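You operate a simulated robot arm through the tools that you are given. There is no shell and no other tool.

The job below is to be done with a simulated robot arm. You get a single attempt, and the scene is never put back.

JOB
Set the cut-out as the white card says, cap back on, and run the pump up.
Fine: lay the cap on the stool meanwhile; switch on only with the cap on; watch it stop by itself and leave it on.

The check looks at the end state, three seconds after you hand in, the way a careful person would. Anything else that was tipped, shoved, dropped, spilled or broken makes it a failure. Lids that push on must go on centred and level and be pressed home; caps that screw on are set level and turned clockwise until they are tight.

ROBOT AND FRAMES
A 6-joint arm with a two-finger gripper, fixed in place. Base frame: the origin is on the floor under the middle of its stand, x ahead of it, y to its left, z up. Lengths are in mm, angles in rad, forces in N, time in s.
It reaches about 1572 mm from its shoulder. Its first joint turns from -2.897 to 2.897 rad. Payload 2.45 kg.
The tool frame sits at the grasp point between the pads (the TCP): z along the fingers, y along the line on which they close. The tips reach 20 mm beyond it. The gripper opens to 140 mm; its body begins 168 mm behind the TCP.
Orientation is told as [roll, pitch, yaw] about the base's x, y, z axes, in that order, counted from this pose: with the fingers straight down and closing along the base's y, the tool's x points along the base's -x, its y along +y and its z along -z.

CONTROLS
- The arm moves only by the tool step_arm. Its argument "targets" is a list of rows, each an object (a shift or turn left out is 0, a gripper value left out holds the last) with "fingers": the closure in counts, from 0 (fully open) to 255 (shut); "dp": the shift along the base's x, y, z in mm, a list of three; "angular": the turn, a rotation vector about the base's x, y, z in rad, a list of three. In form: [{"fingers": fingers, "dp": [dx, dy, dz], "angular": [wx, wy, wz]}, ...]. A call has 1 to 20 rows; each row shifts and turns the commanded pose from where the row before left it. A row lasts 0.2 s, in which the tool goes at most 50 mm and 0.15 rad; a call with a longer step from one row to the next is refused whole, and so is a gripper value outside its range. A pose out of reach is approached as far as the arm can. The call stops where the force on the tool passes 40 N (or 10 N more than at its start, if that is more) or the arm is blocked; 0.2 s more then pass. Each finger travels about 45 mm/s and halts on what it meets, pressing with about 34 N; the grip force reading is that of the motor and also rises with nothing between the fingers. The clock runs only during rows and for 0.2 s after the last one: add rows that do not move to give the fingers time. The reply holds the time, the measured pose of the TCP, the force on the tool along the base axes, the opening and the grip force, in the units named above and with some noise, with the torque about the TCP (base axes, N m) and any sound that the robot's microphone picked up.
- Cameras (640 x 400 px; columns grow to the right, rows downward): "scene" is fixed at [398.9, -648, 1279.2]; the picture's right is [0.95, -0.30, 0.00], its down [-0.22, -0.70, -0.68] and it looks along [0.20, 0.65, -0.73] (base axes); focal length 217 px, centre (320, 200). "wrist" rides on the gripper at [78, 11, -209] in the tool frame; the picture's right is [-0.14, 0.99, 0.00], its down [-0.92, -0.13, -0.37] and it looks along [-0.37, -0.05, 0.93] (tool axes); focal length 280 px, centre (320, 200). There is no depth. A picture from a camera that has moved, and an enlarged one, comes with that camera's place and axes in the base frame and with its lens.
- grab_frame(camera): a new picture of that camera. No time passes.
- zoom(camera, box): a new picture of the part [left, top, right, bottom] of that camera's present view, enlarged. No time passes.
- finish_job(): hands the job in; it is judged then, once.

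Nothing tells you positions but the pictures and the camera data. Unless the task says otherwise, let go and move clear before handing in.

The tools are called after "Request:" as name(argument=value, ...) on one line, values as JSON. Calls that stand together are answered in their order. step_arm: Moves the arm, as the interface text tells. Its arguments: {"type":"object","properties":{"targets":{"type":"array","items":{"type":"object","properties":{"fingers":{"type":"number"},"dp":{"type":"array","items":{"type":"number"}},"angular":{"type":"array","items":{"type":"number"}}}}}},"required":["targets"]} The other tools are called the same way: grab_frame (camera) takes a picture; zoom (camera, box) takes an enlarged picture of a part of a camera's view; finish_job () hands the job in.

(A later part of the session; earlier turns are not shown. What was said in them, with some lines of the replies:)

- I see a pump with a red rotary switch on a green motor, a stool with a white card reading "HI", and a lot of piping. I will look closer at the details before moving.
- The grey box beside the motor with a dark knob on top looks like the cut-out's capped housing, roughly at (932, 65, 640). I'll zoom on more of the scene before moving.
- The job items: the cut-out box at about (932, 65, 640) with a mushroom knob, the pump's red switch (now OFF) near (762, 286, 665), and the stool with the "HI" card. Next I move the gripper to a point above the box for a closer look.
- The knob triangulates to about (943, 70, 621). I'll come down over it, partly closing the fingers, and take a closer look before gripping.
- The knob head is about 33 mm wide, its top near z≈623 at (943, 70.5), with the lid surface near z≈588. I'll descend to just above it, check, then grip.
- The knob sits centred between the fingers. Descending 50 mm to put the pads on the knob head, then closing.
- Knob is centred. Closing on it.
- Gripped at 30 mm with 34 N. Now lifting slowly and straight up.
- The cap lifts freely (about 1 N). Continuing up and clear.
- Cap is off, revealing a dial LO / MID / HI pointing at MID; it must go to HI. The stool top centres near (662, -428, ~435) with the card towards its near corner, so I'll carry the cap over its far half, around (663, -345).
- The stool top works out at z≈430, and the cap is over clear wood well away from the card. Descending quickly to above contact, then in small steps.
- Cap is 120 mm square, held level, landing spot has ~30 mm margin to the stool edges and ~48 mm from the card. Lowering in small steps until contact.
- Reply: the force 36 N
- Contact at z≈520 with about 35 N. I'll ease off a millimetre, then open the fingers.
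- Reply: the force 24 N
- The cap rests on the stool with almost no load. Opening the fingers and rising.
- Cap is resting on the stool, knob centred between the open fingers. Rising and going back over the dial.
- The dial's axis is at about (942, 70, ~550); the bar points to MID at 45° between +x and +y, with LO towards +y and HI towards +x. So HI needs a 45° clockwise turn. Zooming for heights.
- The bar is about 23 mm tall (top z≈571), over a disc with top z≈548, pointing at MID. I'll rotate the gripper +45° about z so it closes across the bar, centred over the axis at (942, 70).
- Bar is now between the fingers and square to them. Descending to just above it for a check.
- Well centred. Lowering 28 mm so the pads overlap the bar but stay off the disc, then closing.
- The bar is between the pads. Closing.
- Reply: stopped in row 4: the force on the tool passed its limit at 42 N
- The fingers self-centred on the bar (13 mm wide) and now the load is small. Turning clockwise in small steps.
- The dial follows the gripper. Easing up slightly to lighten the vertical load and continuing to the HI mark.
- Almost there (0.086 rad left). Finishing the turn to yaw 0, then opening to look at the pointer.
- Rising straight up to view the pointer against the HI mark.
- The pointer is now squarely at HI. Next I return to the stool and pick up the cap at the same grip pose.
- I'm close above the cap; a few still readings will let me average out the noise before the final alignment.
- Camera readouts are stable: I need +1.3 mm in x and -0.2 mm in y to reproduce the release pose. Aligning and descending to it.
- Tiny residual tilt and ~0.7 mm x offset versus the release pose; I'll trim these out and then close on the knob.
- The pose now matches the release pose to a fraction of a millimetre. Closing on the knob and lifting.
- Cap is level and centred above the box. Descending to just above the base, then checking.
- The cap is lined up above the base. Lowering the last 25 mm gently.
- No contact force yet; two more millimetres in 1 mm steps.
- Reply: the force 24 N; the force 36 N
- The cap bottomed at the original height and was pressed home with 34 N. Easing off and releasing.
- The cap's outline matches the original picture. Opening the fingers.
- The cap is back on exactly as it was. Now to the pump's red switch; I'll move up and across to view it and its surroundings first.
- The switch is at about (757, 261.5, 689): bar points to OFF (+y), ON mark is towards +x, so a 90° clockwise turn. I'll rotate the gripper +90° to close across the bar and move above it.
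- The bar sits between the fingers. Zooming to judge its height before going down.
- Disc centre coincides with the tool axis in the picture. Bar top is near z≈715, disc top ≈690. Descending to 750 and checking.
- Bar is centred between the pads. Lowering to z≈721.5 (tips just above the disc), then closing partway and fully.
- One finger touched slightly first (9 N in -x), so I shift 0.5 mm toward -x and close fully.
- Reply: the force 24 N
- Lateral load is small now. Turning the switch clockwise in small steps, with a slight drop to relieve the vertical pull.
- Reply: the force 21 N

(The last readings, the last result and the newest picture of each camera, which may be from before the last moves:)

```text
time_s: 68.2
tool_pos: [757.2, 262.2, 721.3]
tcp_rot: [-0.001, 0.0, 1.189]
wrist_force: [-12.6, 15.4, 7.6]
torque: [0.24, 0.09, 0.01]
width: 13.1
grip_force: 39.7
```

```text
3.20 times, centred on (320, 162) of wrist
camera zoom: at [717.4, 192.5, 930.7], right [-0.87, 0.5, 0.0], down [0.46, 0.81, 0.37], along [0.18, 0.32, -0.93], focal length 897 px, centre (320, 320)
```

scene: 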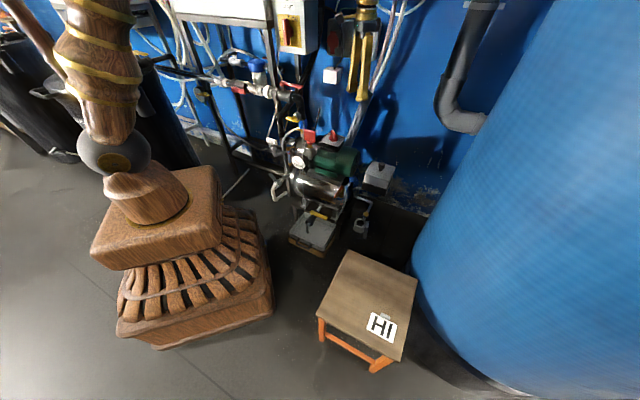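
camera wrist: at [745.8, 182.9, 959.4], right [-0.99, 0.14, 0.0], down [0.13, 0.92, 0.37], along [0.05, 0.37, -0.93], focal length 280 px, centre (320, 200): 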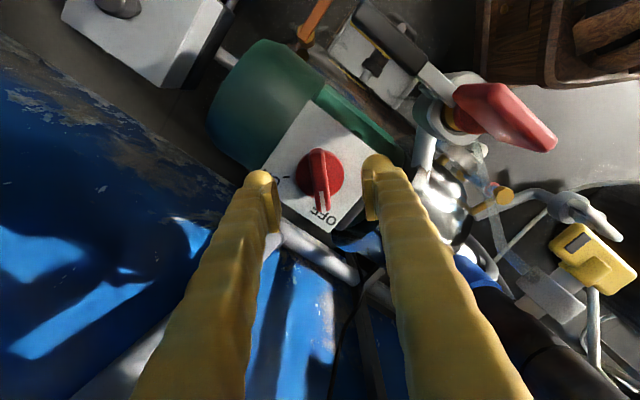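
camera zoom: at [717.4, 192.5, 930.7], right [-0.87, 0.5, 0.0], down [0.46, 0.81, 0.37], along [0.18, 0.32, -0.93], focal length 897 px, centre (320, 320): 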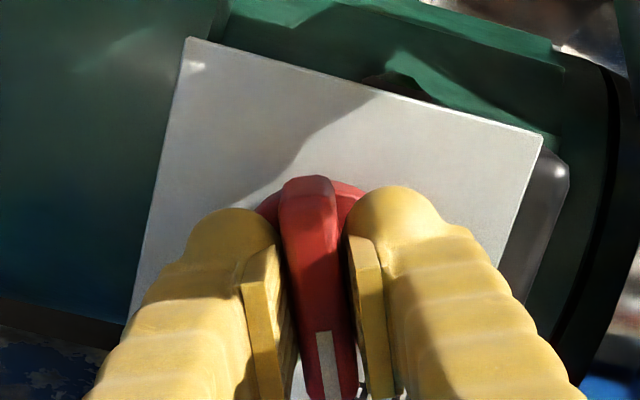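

Turning fine; nudging the pivot (-0.5, +0.7) mm to unload it and continuing.

Request:
step_arm(targets=[{"dp": [-0.5, 0.7, -0.2], "angular": [0, 0, -0.05]}, {"angular": [0, 0, -0.1]}, {"angular": [0, 0, -0.1]}, {"angular": [0, 0, -0.1]}, {"angular": [0, 0, -0.1]}])

Request:
zoom(camera="scene", box=[285, 105, 365, 170])

```text
time_s: 69.4
tool_pos: [757.2, 261.9, 721.7]
tcp_rot: [-0.001, -0.001, 0.739]
wrist_force: [3.7, -8.1, 21.8]
torque: [-0.17, 0.04, 0.02]
width: 13.1
grip_force: 39.1
```

```text
6.15 times, centred on (325, 138) of scene
camera zoom: at [398.9, -648.0, 1279.2], right [0.95, -0.3, 0.0], down [-0.22, -0.7, -0.68], along [0.2, 0.65, -0.73], focal length 1338 px, centre (289, 585)
```

zoom: 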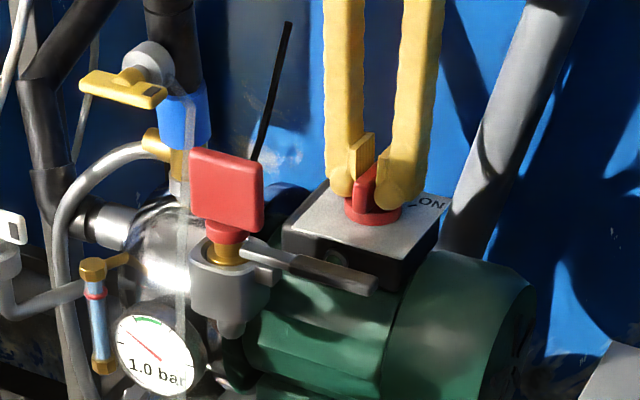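

Halfway. Relieving the vertical load by 0.7 mm and continuing to ON.

Request:
step_arm(targets=[{"dp": [0.2, -0.4, 0.8], "angular": [0, 0, -0.05]}, {"angular": [0, 0, -0.1]}, {"angular": [0, 0, -0.1]}, {"angular": [0, 0, -0.1]}])

Request:
step_arm(targets=[{"angular": [0, 0, -0.1]}, {"angular": [0, 0, -0.1]}, {"angular": [0, 0, -0.1]}])

```text
time_s: 70.4
tool_pos: [756.7, 260.8, 721.4]
tcp_rot: [0.0, -0.002, 0.39]
wrist_force: [21.3, -3.6, -8.5]
torque: [-0.04, -0.26, -0.02]
width: 13.0
grip_force: 39.6
```

```text
time_s: 71.2
tool_pos: [757.1, 261.7, 721.5]
tcp_rot: [0.0, -0.001, 0.089]
wrist_force: [25.8, -1.7, -17.3]
torque: [0.02, -0.34, -0.04]
width: 12.9
grip_force: 39.5
```

Request:
step_arm(targets=[{"dp": [0.8, 0, -0.5]}, {"angular": [0, 0, -0.05]}, {"angular": [0, 0, -0.041]}, {"dp": [0, 0, 0]}])

Request:
zoom(camera="wrist", box=[220, 100, 420, 225])

Request:
zoom(camera="scene", box=[285, 105, 365, 170])

```text
time_s: 72.2
tool_pos: [756.0, 261.8, 722.0]
tcp_rot: [0.0, 0.001, 0.003]
wrist_force: [-1.5, 0.5, 11.1]
torque: [0.01, 0.17, 0.01]
width: 12.9
grip_force: 39.3
```

```text
3.20 times, centred on (320, 162) of wrist
camera zoom: at [678.5, 271.9, 930.8], right [0.14, 0.99, 0.0], down [0.92, -0.13, 0.37], along [0.36, -0.05, -0.93], focal length 897 px, centre (320, 320)
```

zoom: 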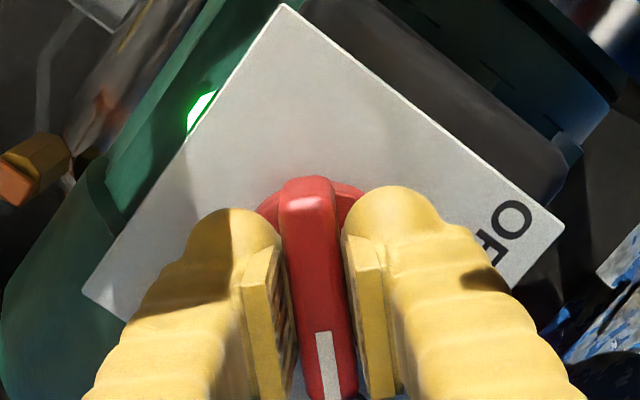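

```text
6.15 times, centred on (325, 138) of scene
camera zoom: at [398.9, -648.0, 1279.2], right [0.95, -0.3, 0.0], down [-0.22, -0.7, -0.68], along [0.2, 0.65, -0.73], focal length 1338 px, centre (289, 585)
```

zoom: 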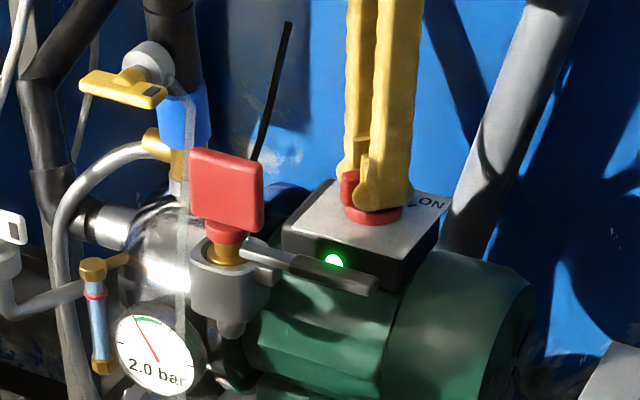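

The switch is at ON, the lamp is lit and the gauge is climbing (2.0 bar). Releasing the knob and backing straight up while watching.

Request:
step_arm(targets=[{"fingers": 180}, {"fingers": 130}, {"fingers": 130}, {"fingers": 130}])

Request:
step_arm(targets=[{"dp": [0, 0, 15]}, {"dp": [0, 0, 35]}, {"dp": [0, 0, 45]}, {"dp": [0, 0, 45]}, {"dp": [0, 0, 20]}, {"dp": [0, 0, 0]}])

Request:
zoom(camera="scene", box=[285, 105, 365, 170])

Request:
grab_frame(camera="wrist")

```text
time_s: 73.2
tool_pos: [757.6, 261.2, 721.0]
tcp_rot: [0.001, -0.002, 0.001]
wrist_force: [0.4, 0.1, -0.1]
torque: [0.0, 0.02, 0.0]
width: 68.4
grip_force: 0.1
```

```text
time_s: 74.6
tool_pos: [756.4, 261.2, 882.0]
tcp_rot: [-0.001, 0.001, 0.001]
wrist_force: [-0.1, -0.1, 0.2]
torque: [0.01, 0.01, -0.04]
width: 68.7
grip_force: 0.1
```

```text
6.15 times, centred on (325, 138) of scene
camera zoom: at [398.9, -648.0, 1279.2], right [0.95, -0.3, 0.0], down [-0.22, -0.7, -0.68], along [0.2, 0.65, -0.73], focal length 1338 px, centre (289, 585)
```

zoom: 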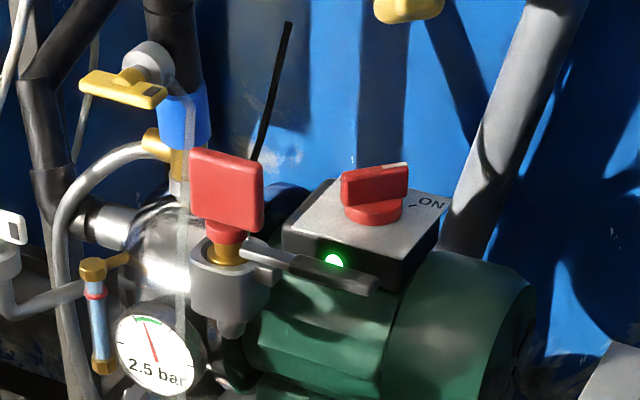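

```text
taken
camera wrist: at [678.6, 271.6, 1091.7], right [0.14, 0.99, 0.0], down [0.92, -0.13, 0.37], along [0.37, -0.05, -0.93], focal length 280 px, centre (320, 200)
```

wrist: 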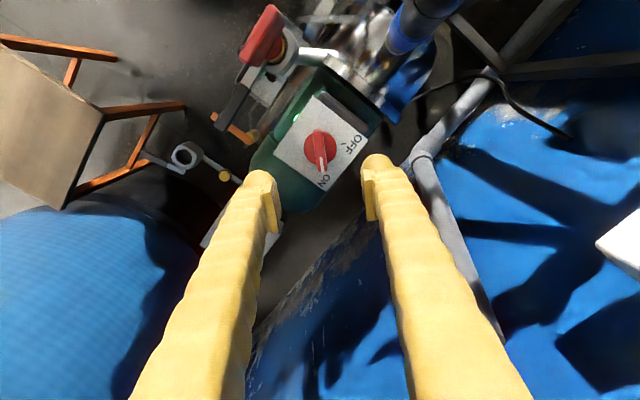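

Pump is running at 2.5 bar with the pointer on ON. Waiting and watching the gauge for it to stop on its own.

Request:
step_arm(targets=[{"dp": [0, 0, 0]}, {"dp": [0, 0, 0]}, {"dp": [0, 0, 0]}, {"dp": [0, 0, 0]}, {"dp": [0, 0, 0]}, {"dp": [0, 0, 0]}, {"dp": [0, 0, 0]}, {"dp": [0, 0, 0]}])

Request:
zoom(camera="scene", box=[285, 105, 365, 170])

```text
time_s: 76.4
tool_pos: [757.5, 261.0, 882.3]
tcp_rot: [-0.001, -0.001, -0.001]
wrist_force: [-0.3, -1.3, -0.3]
torque: [0.01, 0.01, 0.04]
width: 68.7
grip_force: 0.1
```

```text
6.15 times, centred on (325, 138) of scene
camera zoom: at [398.9, -648.0, 1279.2], right [0.95, -0.3, 0.0], down [-0.22, -0.7, -0.68], along [0.2, 0.65, -0.73], focal length 1338 px, centre (289, 585)
```

zoom: 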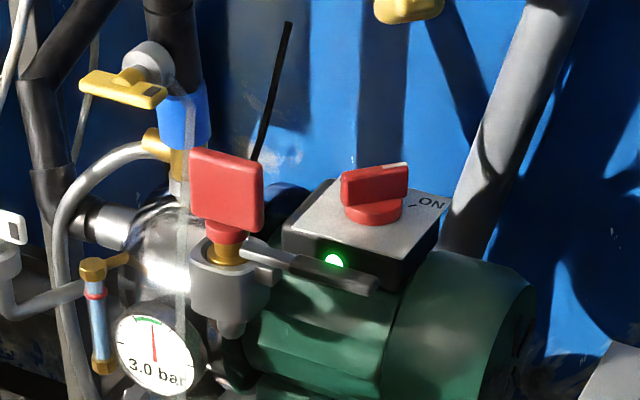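

3.0 bar and still running. Waiting further.

Request:
step_arm(targets=[{"dp": [0, 0, 0]}, {"dp": [0, 0, 0]}, {"dp": [0, 0, 0]}, {"dp": [0, 0, 0]}, {"dp": [0, 0, 0]}, {"dp": [0, 0, 0]}, {"dp": [0, 0, 0]}, {"dp": [0, 0, 0]}])

Request:
zoom(camera="scene", box=[285, 105, 365, 170])

```text
time_s: 78.2
tool_pos: [757.2, 261.2, 882.3]
tcp_rot: [-0.001, 0.0, -0.001]
wrist_force: [0.8, 0.1, 0.0]
torque: [-0.02, 0.02, -0.02]
width: 68.7
grip_force: 0.1
```

```text
6.15 times, centred on (325, 138) of scene
camera zoom: at [398.9, -648.0, 1279.2], right [0.95, -0.3, 0.0], down [-0.22, -0.7, -0.68], along [0.2, 0.65, -0.73], focal length 1338 px, centre (289, 585)
```

zoom: 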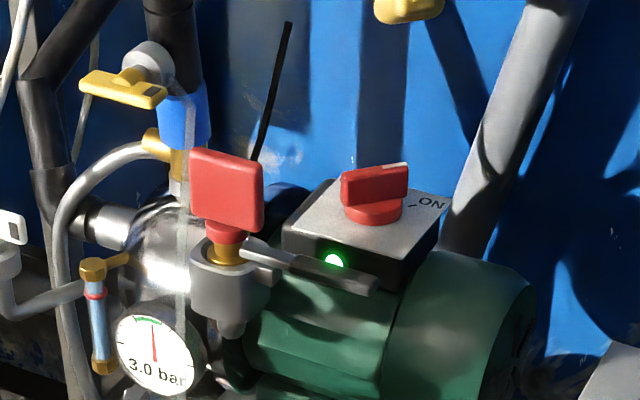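

Gauge seems to hold at 3.0 bar. Checking closely whether it has really stopped.

Request:
zoom(camera="scene", box=[290, 148, 314, 166])

Request:
step_arm(targets=[{"dp": [0, 0, 0]}, {"dp": [0, 0, 0]}, {"dp": [0, 0, 0]}, {"dp": [0, 0, 0]}, {"dp": [0, 0, 0]}, {"dp": [0, 0, 0]}, {"dp": [0, 0, 0]}, {"dp": [0, 0, 0]}, {"dp": [0, 0, 0]}, {"dp": [0, 0, 0]}])

Request:
zoom(camera="scene", box=[290, 148, 314, 166])

Request:
grab_frame(camera="wrist")

Request:
grab_frame(camera="scene")

```text
16.00 times, centred on (302, 157) of scene
camera zoom: at [398.9, -648.0, 1279.2], right [0.95, -0.3, 0.0], down [-0.22, -0.7, -0.68], along [0.2, 0.65, -0.73], focal length 3477 px, centre (608, 888)
```

zoom: 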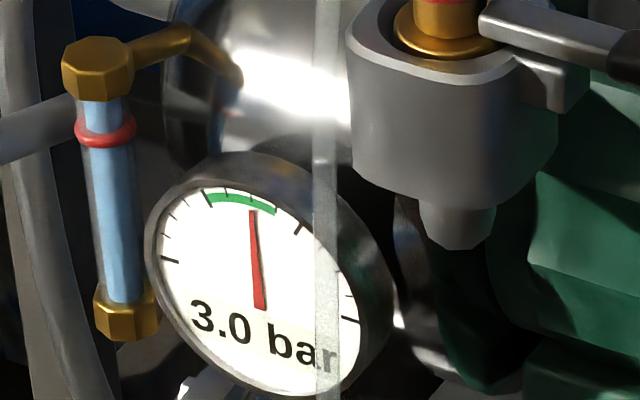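

```text
time_s: 80.4
tool_pos: [756.1, 261.7, 882.4]
tcp_rot: [0.0, -0.001, -0.001]
wrist_force: [0.1, 0.5, 0.3]
torque: [0.0, 0.01, -0.01]
width: 68.5
grip_force: 0.1
```

```text
16.00 times, centred on (302, 157) of scene
camera zoom: at [398.9, -648.0, 1279.2], right [0.95, -0.3, 0.0], down [-0.22, -0.7, -0.68], along [0.2, 0.65, -0.73], focal length 3477 px, centre (608, 888)
```

zoom: 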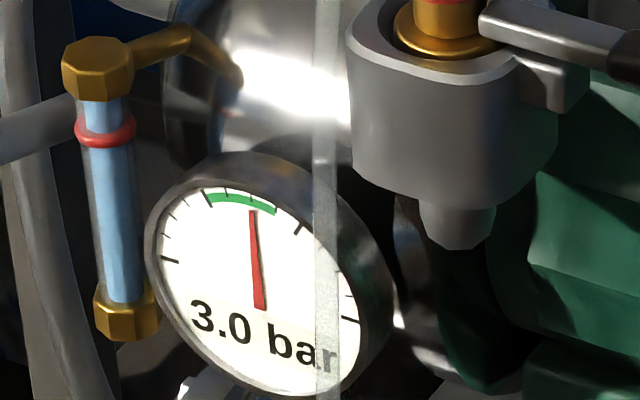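

```text
taken
camera wrist: at [678.6, 271.6, 1091.4], right [0.14, 0.99, 0.0], down [0.92, -0.13, 0.37], along [0.37, -0.05, -0.93], focal length 280 px, centre (320, 200)
```

wrist: 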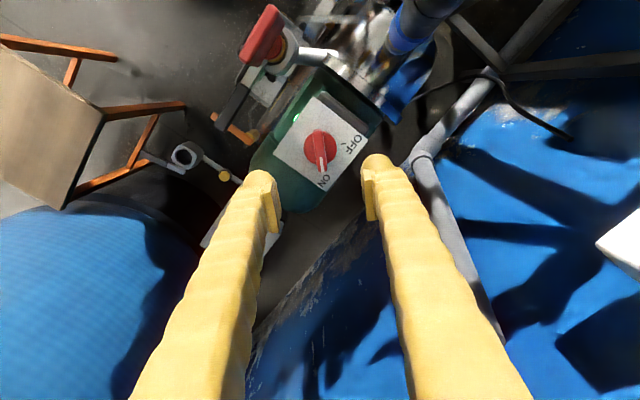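

```text
taken
```

scene: 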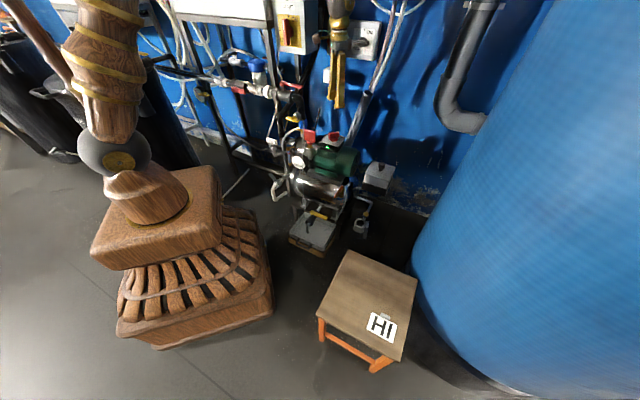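

The gauge is steady at 3.0 bar over more than 4 s. Let me check the lamp, motor and cap once more.

Request:
zoom(camera="scene", box=[310, 120, 370, 180])

Request:
zoom(camera="wrist", box=[220, 60, 420, 185])

Request:
zoom(camera="scene", box=[345, 140, 415, 190])

Request:
zoom(camera="scene", box=[270, 170, 380, 260])

```text
6.67 times, centred on (340, 150) of scene
camera zoom: at [398.9, -648.0, 1279.2], right [0.95, -0.3, 0.0], down [-0.22, -0.7, -0.68], along [0.2, 0.65, -0.73], focal length 1449 px, centre (187, 533)
```

zoom: 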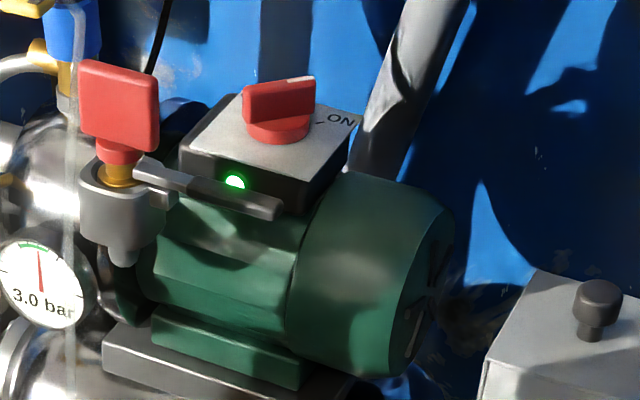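

```text
3.20 times, centred on (320, 122) of wrist
camera zoom: at [678.6, 271.6, 1091.4], right [0.14, 0.99, 0.0], down [0.92, -0.13, 0.37], along [0.37, -0.05, -0.93], focal length 897 px, centre (320, 448)
```

zoom: 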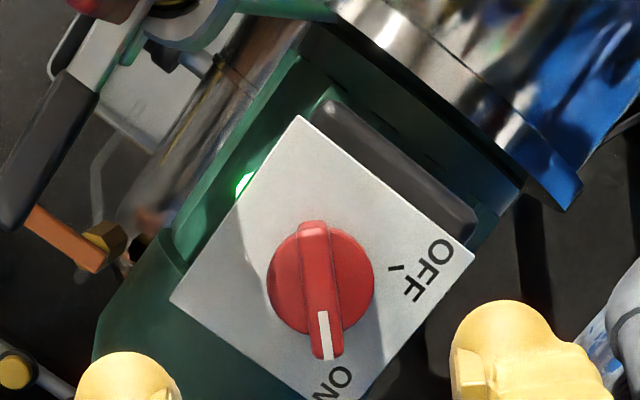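

```text
8.00 times, centred on (380, 165) of scene
camera zoom: at [398.9, -648.0, 1279.2], right [0.95, -0.3, 0.0], down [-0.22, -0.7, -0.68], along [0.2, 0.65, -0.73], focal length 1739 px, centre (-160, 480)
```

zoom: 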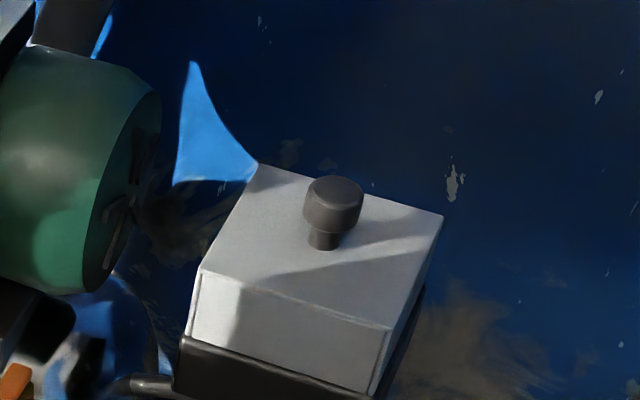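

```text
4.44 times, centred on (325, 215) of scene
camera zoom: at [398.9, -648.0, 1279.2], right [0.95, -0.3, 0.0], down [-0.22, -0.7, -0.68], along [0.2, 0.65, -0.73], focal length 966 px, centre (298, 133)
```

zoom: 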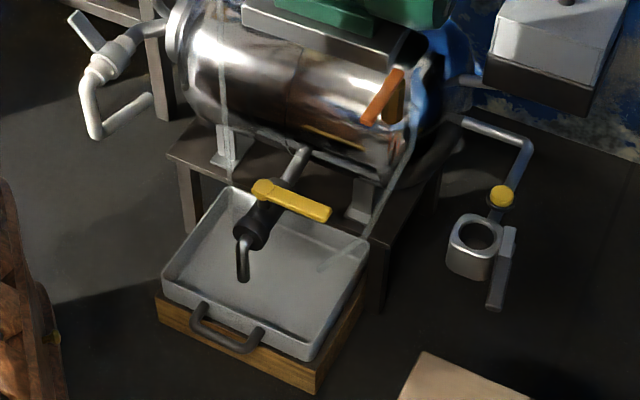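

The lamp is still lit though pressure holds at 3.0 bar. I'll wait longer to make sure whether it has stopped or is still running.

Request:
step_arm(targets=[{"dp": [0, 0, 0]}, {"dp": [0, 0, 0]}, {"dp": [0, 0, 0]}, {"dp": [0, 0, 0]}, {"dp": [0, 0, 0]}, {"dp": [0, 0, 0]}, {"dp": [0, 0, 0]}, {"dp": [0, 0, 0]}, {"dp": [0, 0, 0]}, {"dp": [0, 0, 0]}, {"dp": [0, 0, 0]}, {"dp": [0, 0, 0]}, {"dp": [0, 0, 0]}, {"dp": [0, 0, 0]}, {"dp": [0, 0, 0]}])

Request:
zoom(camera="scene", box=[310, 120, 370, 180])

Request:
zoom(camera="scene", box=[290, 148, 314, 166])

Request:
zoom(camera="scene", box=[340, 145, 370, 180])

```text
time_s: 83.6
tool_pos: [756.3, 261.4, 881.9]
tcp_rot: [-0.001, -0.002, 0.001]
wrist_force: [-0.5, -0.1, 0.4]
torque: [0.0, 0.01, 0.02]
width: 68.8
grip_force: 0.1
```

```text
6.67 times, centred on (340, 150) of scene
camera zoom: at [398.9, -648.0, 1279.2], right [0.95, -0.3, 0.0], down [-0.22, -0.7, -0.68], along [0.2, 0.65, -0.73], focal length 1449 px, centre (187, 533)
```

zoom: 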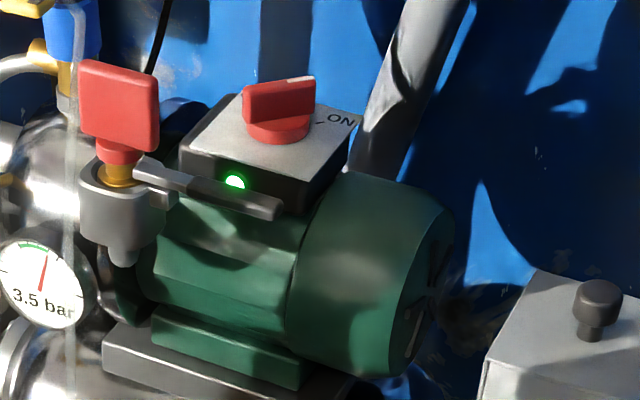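

```text
16.00 times, centred on (302, 157) of scene
camera zoom: at [398.9, -648.0, 1279.2], right [0.95, -0.3, 0.0], down [-0.22, -0.7, -0.68], along [0.2, 0.65, -0.73], focal length 3477 px, centre (608, 888)
```

zoom: 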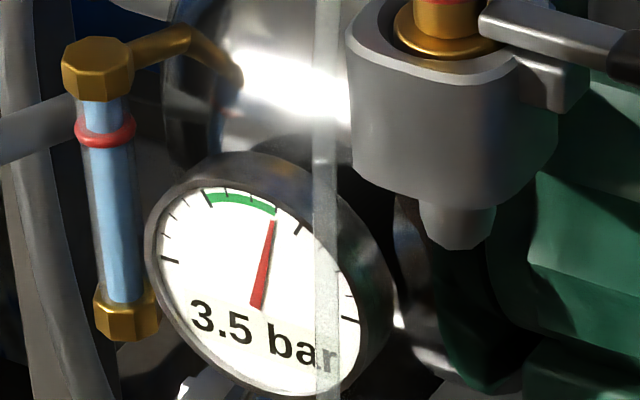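

```text
11.43 times, centred on (355, 162) of scene
camera zoom: at [398.9, -648.0, 1279.2], right [0.95, -0.3, 0.0], down [-0.22, -0.7, -0.68], along [0.2, 0.65, -0.73], focal length 2484 px, centre (-80, 629)
```

zoom: 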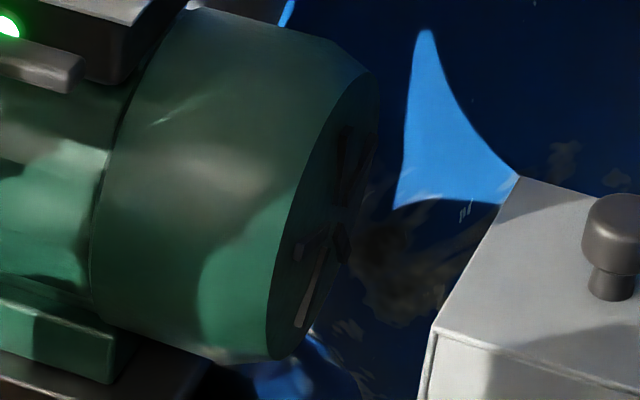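

Good that I waited: it's now 3.5 bar and still running with the lamp lit. Continuing to watch.

Request:
step_arm(targets=[{"dp": [0, 0, 0]}, {"dp": [0, 0, 0]}, {"dp": [0, 0, 0]}, {"dp": [0, 0, 0]}, {"dp": [0, 0, 0]}, {"dp": [0, 0, 0]}, {"dp": [0, 0, 0]}, {"dp": [0, 0, 0]}, {"dp": [0, 0, 0]}, {"dp": [0, 0, 0]}])

Request:
zoom(camera="scene", box=[285, 105, 365, 170])

Request:
step_arm(targets=[{"dp": [0, 0, 0]}, {"dp": [0, 0, 0]}, {"dp": [0, 0, 0]}, {"dp": [0, 0, 0]}, {"dp": [0, 0, 0]}, {"dp": [0, 0, 0]}, {"dp": [0, 0, 0]}, {"dp": [0, 0, 0]}, {"dp": [0, 0, 0]}, {"dp": [0, 0, 0]}])

Request:
zoom(camera="scene", box=[285, 105, 365, 170])

```text
time_s: 85.8
tool_pos: [756.5, 261.5, 882.2]
tcp_rot: [0.001, 0.001, 0.001]
wrist_force: [0.0, 0.1, -0.3]
torque: [0.01, 0.0, 0.01]
width: 68.6
grip_force: 0.1
```

```text
6.15 times, centred on (325, 138) of scene
camera zoom: at [398.9, -648.0, 1279.2], right [0.95, -0.3, 0.0], down [-0.22, -0.7, -0.68], along [0.2, 0.65, -0.73], focal length 1338 px, centre (289, 585)
```

zoom: 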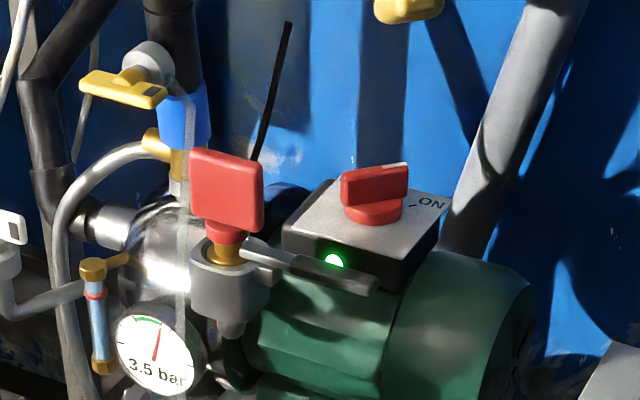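

```text
time_s: 88.0
tool_pos: [757.5, 262.9, 883.1]
tcp_rot: [-0.001, 0.0, 0.0]
wrist_force: [-0.2, -0.4, 0.4]
torque: [0.01, -0.02, -0.04]
width: 68.4
grip_force: 0.1
```

```text
6.15 times, centred on (325, 138) of scene
camera zoom: at [398.9, -648.0, 1279.2], right [0.95, -0.3, 0.0], down [-0.22, -0.7, -0.68], along [0.2, 0.65, -0.73], focal length 1338 px, centre (289, 585)
```

zoom: 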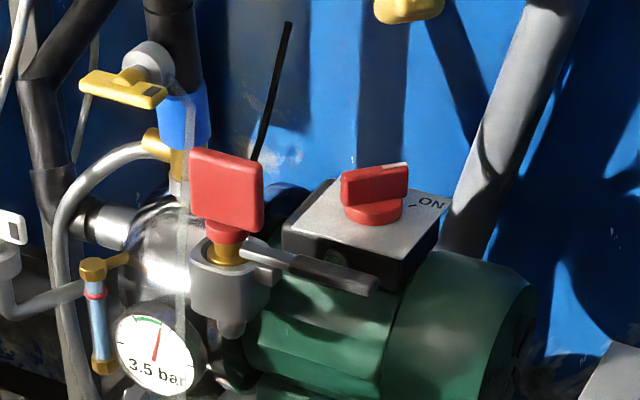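

The lamp has gone out at 3.5 bar: the pump stopped by itself with the switch still on ON. I'll back the arm clear and confirm everything holds.

Request:
step_arm(targets=[{"dp": [0, 0, 30]}, {"dp": [0, -20, 35]}, {"dp": [5, -25, 30]}, {"dp": [5, -25, 20]}, {"dp": [5, -25, 10]}, {"dp": [5, -25, 0]}, {"dp": [0, -25, 0]}, {"dp": [0, 0, 0]}, {"dp": [0, 0, 0]}, {"dp": [0, 0, 0]}, {"dp": [0, 0, 0]}, {"dp": [0, 0, 0]}, {"dp": [0, 0, 0]}])

Request:
zoom(camera="scene", box=[285, 105, 365, 170])

Request:
zoom(camera="scene", box=[345, 140, 415, 190])

Request:
grab_frame(camera="scene")

Request:
grab_frame(camera="wrist")

```text
time_s: 90.8
tool_pos: [776.9, 117.5, 1005.8]
tcp_rot: [0.0, 0.0, 0.001]
wrist_force: [0.0, 0.5, 0.0]
torque: [0.01, -0.01, -0.01]
width: 68.5
grip_force: 0.0
```

```text
6.15 times, centred on (325, 138) of scene
camera zoom: at [398.9, -648.0, 1279.2], right [0.95, -0.3, 0.0], down [-0.22, -0.7, -0.68], along [0.2, 0.65, -0.73], focal length 1338 px, centre (289, 585)
```

zoom: 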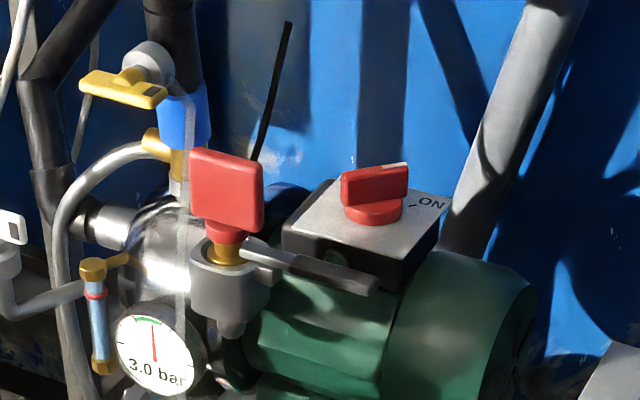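

```text
8.00 times, centred on (380, 165) of scene
camera zoom: at [398.9, -648.0, 1279.2], right [0.95, -0.3, 0.0], down [-0.22, -0.7, -0.68], along [0.2, 0.65, -0.73], focal length 1739 px, centre (-160, 480)
```

zoom: 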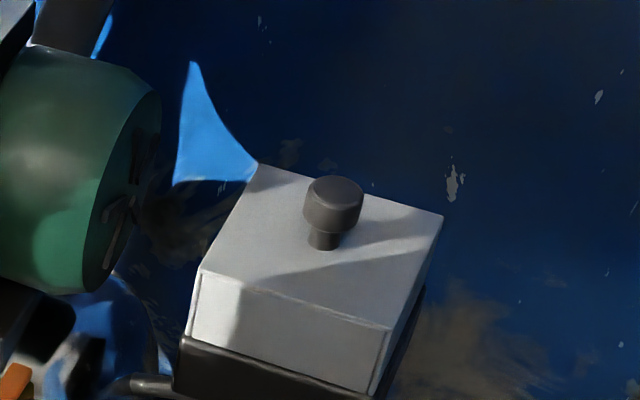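

```text
taken
```

scene: 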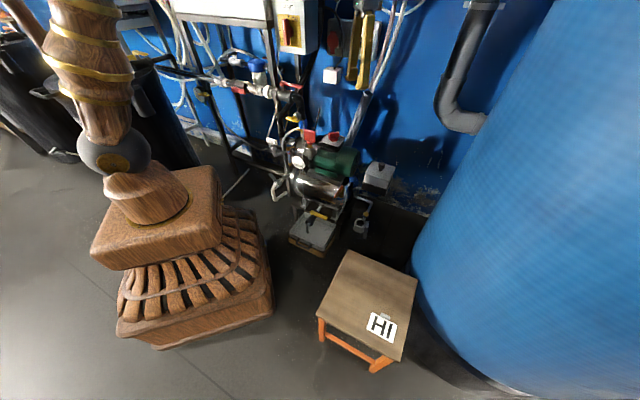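

```text
taken
camera wrist: at [699.2, 126.8, 1215.8], right [0.14, 0.99, 0.0], down [0.92, -0.13, 0.37], along [0.37, -0.05, -0.93], focal length 280 px, centre (320, 200)
```

wrist: 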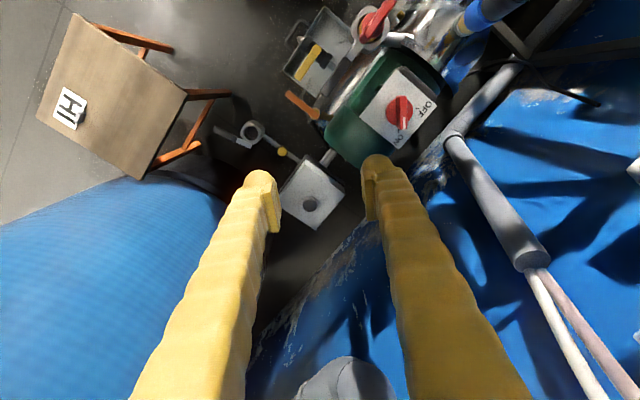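

Gauge now reads 3.0 after the stop; I'll watch whether it settles or keeps falling before handing in.

Request:
step_arm(targets=[{"dp": [0, 0, 0]}, {"dp": [0, 0, 0]}, {"dp": [0, 0, 0]}, {"dp": [0, 0, 0]}, {"dp": [0, 0, 0]}, {"dp": [0, 0, 0]}, {"dp": [0, 0, 0]}, {"dp": [0, 0, 0]}, {"dp": [0, 0, 0]}, {"dp": [0, 0, 0]}, {"dp": [0, 0, 0]}, {"dp": [0, 0, 0]}, {"dp": [0, 0, 0]}, {"dp": [0, 0, 0]}, {"dp": [0, 0, 0]}, {"dp": [0, 0, 0]}, {"dp": [0, 0, 0]}, {"dp": [0, 0, 0]}, {"dp": [0, 0, 0]}, {"dp": [0, 0, 0]}])

Request:
zoom(camera="scene", box=[285, 105, 365, 170])

Request:
zoom(camera="scene", box=[240, 130, 340, 200])

Request:
zoom(camera="scene", box=[280, 180, 380, 260])

```text
time_s: 95.0
tool_pos: [777.6, 116.8, 1006.5]
tcp_rot: [0.002, 0.0, 0.001]
wrist_force: [0.1, 0.1, -0.5]
torque: [0.03, -0.02, 0.02]
width: 68.7
grip_force: 0.2
```

```text
6.15 times, centred on (325, 138) of scene
camera zoom: at [398.9, -648.0, 1279.2], right [0.95, -0.3, 0.0], down [-0.22, -0.7, -0.68], along [0.2, 0.65, -0.73], focal length 1338 px, centre (289, 585)
```

zoom: 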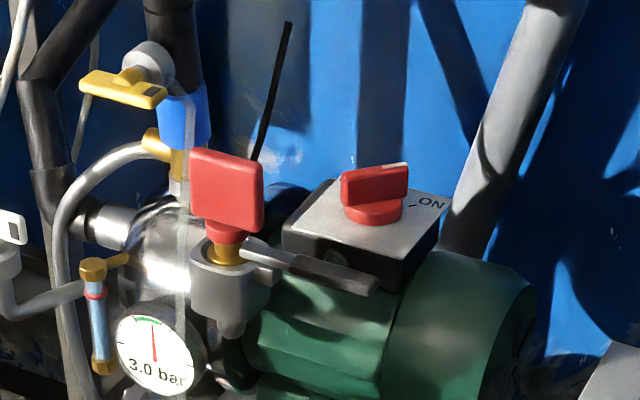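

```text
5.71 times, centred on (290, 165) of scene
camera zoom: at [398.9, -648.0, 1279.2], right [0.95, -0.3, 0.0], down [-0.22, -0.7, -0.68], along [0.2, 0.65, -0.73], focal length 1242 px, centre (491, 400)
```

zoom: 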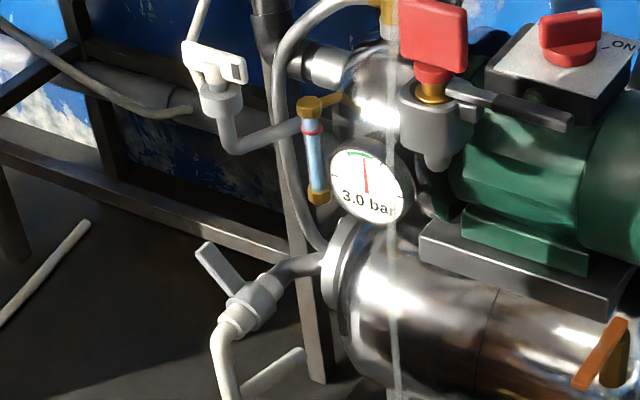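

```text
5.00 times, centred on (330, 220) of scene
camera zoom: at [398.9, -648.0, 1279.2], right [0.95, -0.3, 0.0], down [-0.22, -0.7, -0.68], along [0.2, 0.65, -0.73], focal length 1087 px, centre (270, 100)
```

zoom: 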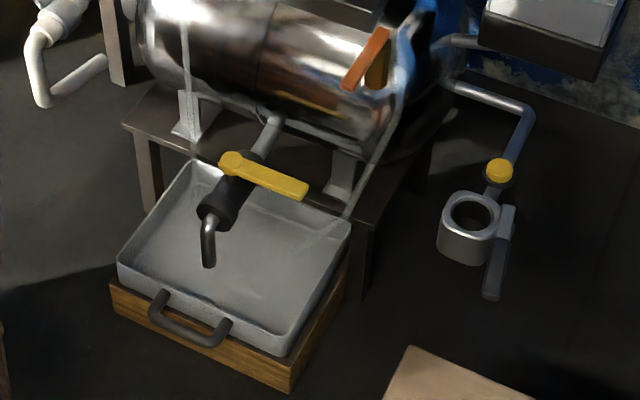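

Steady at 3.0 bar, lamp off, no water leaking. One more wait to confirm it stays put.

Request:
step_arm(targets=[{"dp": [0, 0, 0]}, {"dp": [0, 0, 0]}, {"dp": [0, 0, 0]}, {"dp": [0, 0, 0]}, {"dp": [0, 0, 0]}, {"dp": [0, 0, 0]}, {"dp": [0, 0, 0]}, {"dp": [0, 0, 0]}, {"dp": [0, 0, 0]}, {"dp": [0, 0, 0]}, {"dp": [0, 0, 0]}, {"dp": [0, 0, 0]}, {"dp": [0, 0, 0]}, {"dp": [0, 0, 0]}, {"dp": [0, 0, 0]}, {"dp": [0, 0, 0]}, {"dp": [0, 0, 0]}, {"dp": [0, 0, 0]}, {"dp": [0, 0, 0]}, {"dp": [0, 0, 0]}])

Request:
zoom(camera="scene", box=[285, 105, 365, 170])

Request:
step_arm(targets=[{"dp": [0, 0, 0]}, {"dp": [0, 0, 0]}, {"dp": [0, 0, 0]}, {"dp": [0, 0, 0]}, {"dp": [0, 0, 0]}, {"dp": [0, 0, 0]}, {"dp": [0, 0, 0]}, {"dp": [0, 0, 0]}, {"dp": [0, 0, 0]}, {"dp": [0, 0, 0]}, {"dp": [0, 0, 0]}, {"dp": [0, 0, 0]}, {"dp": [0, 0, 0]}, {"dp": [0, 0, 0]}, {"dp": [0, 0, 0]}, {"dp": [0, 0, 0]}, {"dp": [0, 0, 0]}, {"dp": [0, 0, 0]}, {"dp": [0, 0, 0]}, {"dp": [0, 0, 0]}])

Request:
zoom(camera="scene", box=[285, 105, 365, 170])

Request:
zoom(camera="wrist", box=[230, 60, 450, 240])

```text
time_s: 99.2
tool_pos: [778.8, 117.4, 1007.1]
tcp_rot: [0.0, 0.0, 0.001]
wrist_force: [0.3, 1.0, -0.1]
torque: [0.0, -0.01, 0.0]
width: 68.5
grip_force: 0.1
```

```text
6.15 times, centred on (325, 138) of scene
camera zoom: at [398.9, -648.0, 1279.2], right [0.95, -0.3, 0.0], down [-0.22, -0.7, -0.68], along [0.2, 0.65, -0.73], focal length 1338 px, centre (289, 585)
```

zoom: 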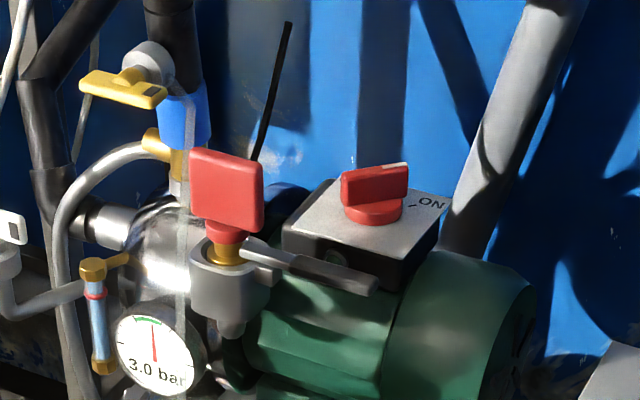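

```text
time_s: 103.4
tool_pos: [777.4, 117.0, 1006.7]
tcp_rot: [0.0, -0.001, 0.0]
wrist_force: [0.1, -0.2, 0.8]
torque: [0.0, 0.04, 0.01]
width: 68.3
grip_force: 0.0
```

```text
6.15 times, centred on (325, 138) of scene
camera zoom: at [398.9, -648.0, 1279.2], right [0.95, -0.3, 0.0], down [-0.22, -0.7, -0.68], along [0.2, 0.65, -0.73], focal length 1338 px, centre (289, 585)
```

zoom: 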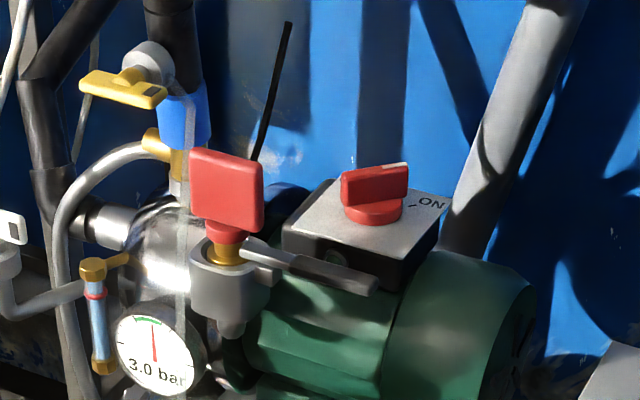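

```text
2.22 times, centred on (340, 150) of wrist
camera zoom: at [699.2, 126.8, 1215.8], right [0.14, 0.99, 0.0], down [0.92, -0.13, 0.37], along [0.37, -0.05, -0.93], focal length 623 px, centre (276, 311)
```

zoom: 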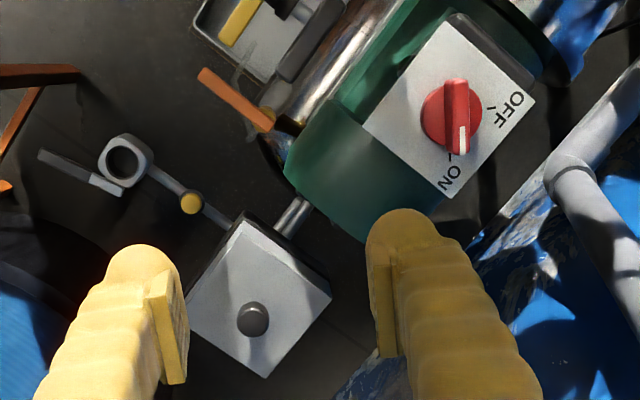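

The dial is set to HI and the cap is back on, level and seated where it was. The switch is on ON, and the pump stopped by itself: the lamp is out and the gauge has held 3.0 bar for over 12 s. The stool and card haven't moved and the arm is clear, so I'm handing in.

Request:
finish_job()

```text
The job is handed in.
```

The job is done and handed in; no verdict has come back yet.

- **Cut-out:** I set the dial from MID to HI, as the white card says. While I turned it, the cap lay on the stool, clear of the card.
- **Cap:** It went back on level, in its original position, and I pressed it home with about 34 N before touching the switch.
- **Pump:** I turned the red switch to ON. The gauge climbed from 1.0 to 3.5 bar. The pump then cut out by itself: the green lamp went out with the switch still at ON.
- **After the stop:** The gauge dropped to 3.0 bar and held there for over 12 s, with no leak visible. It seems to read in half-bar steps, so the real drop may be small.

The switch is still on, and the arm is clear of everything. The stool and card look undisturbed.
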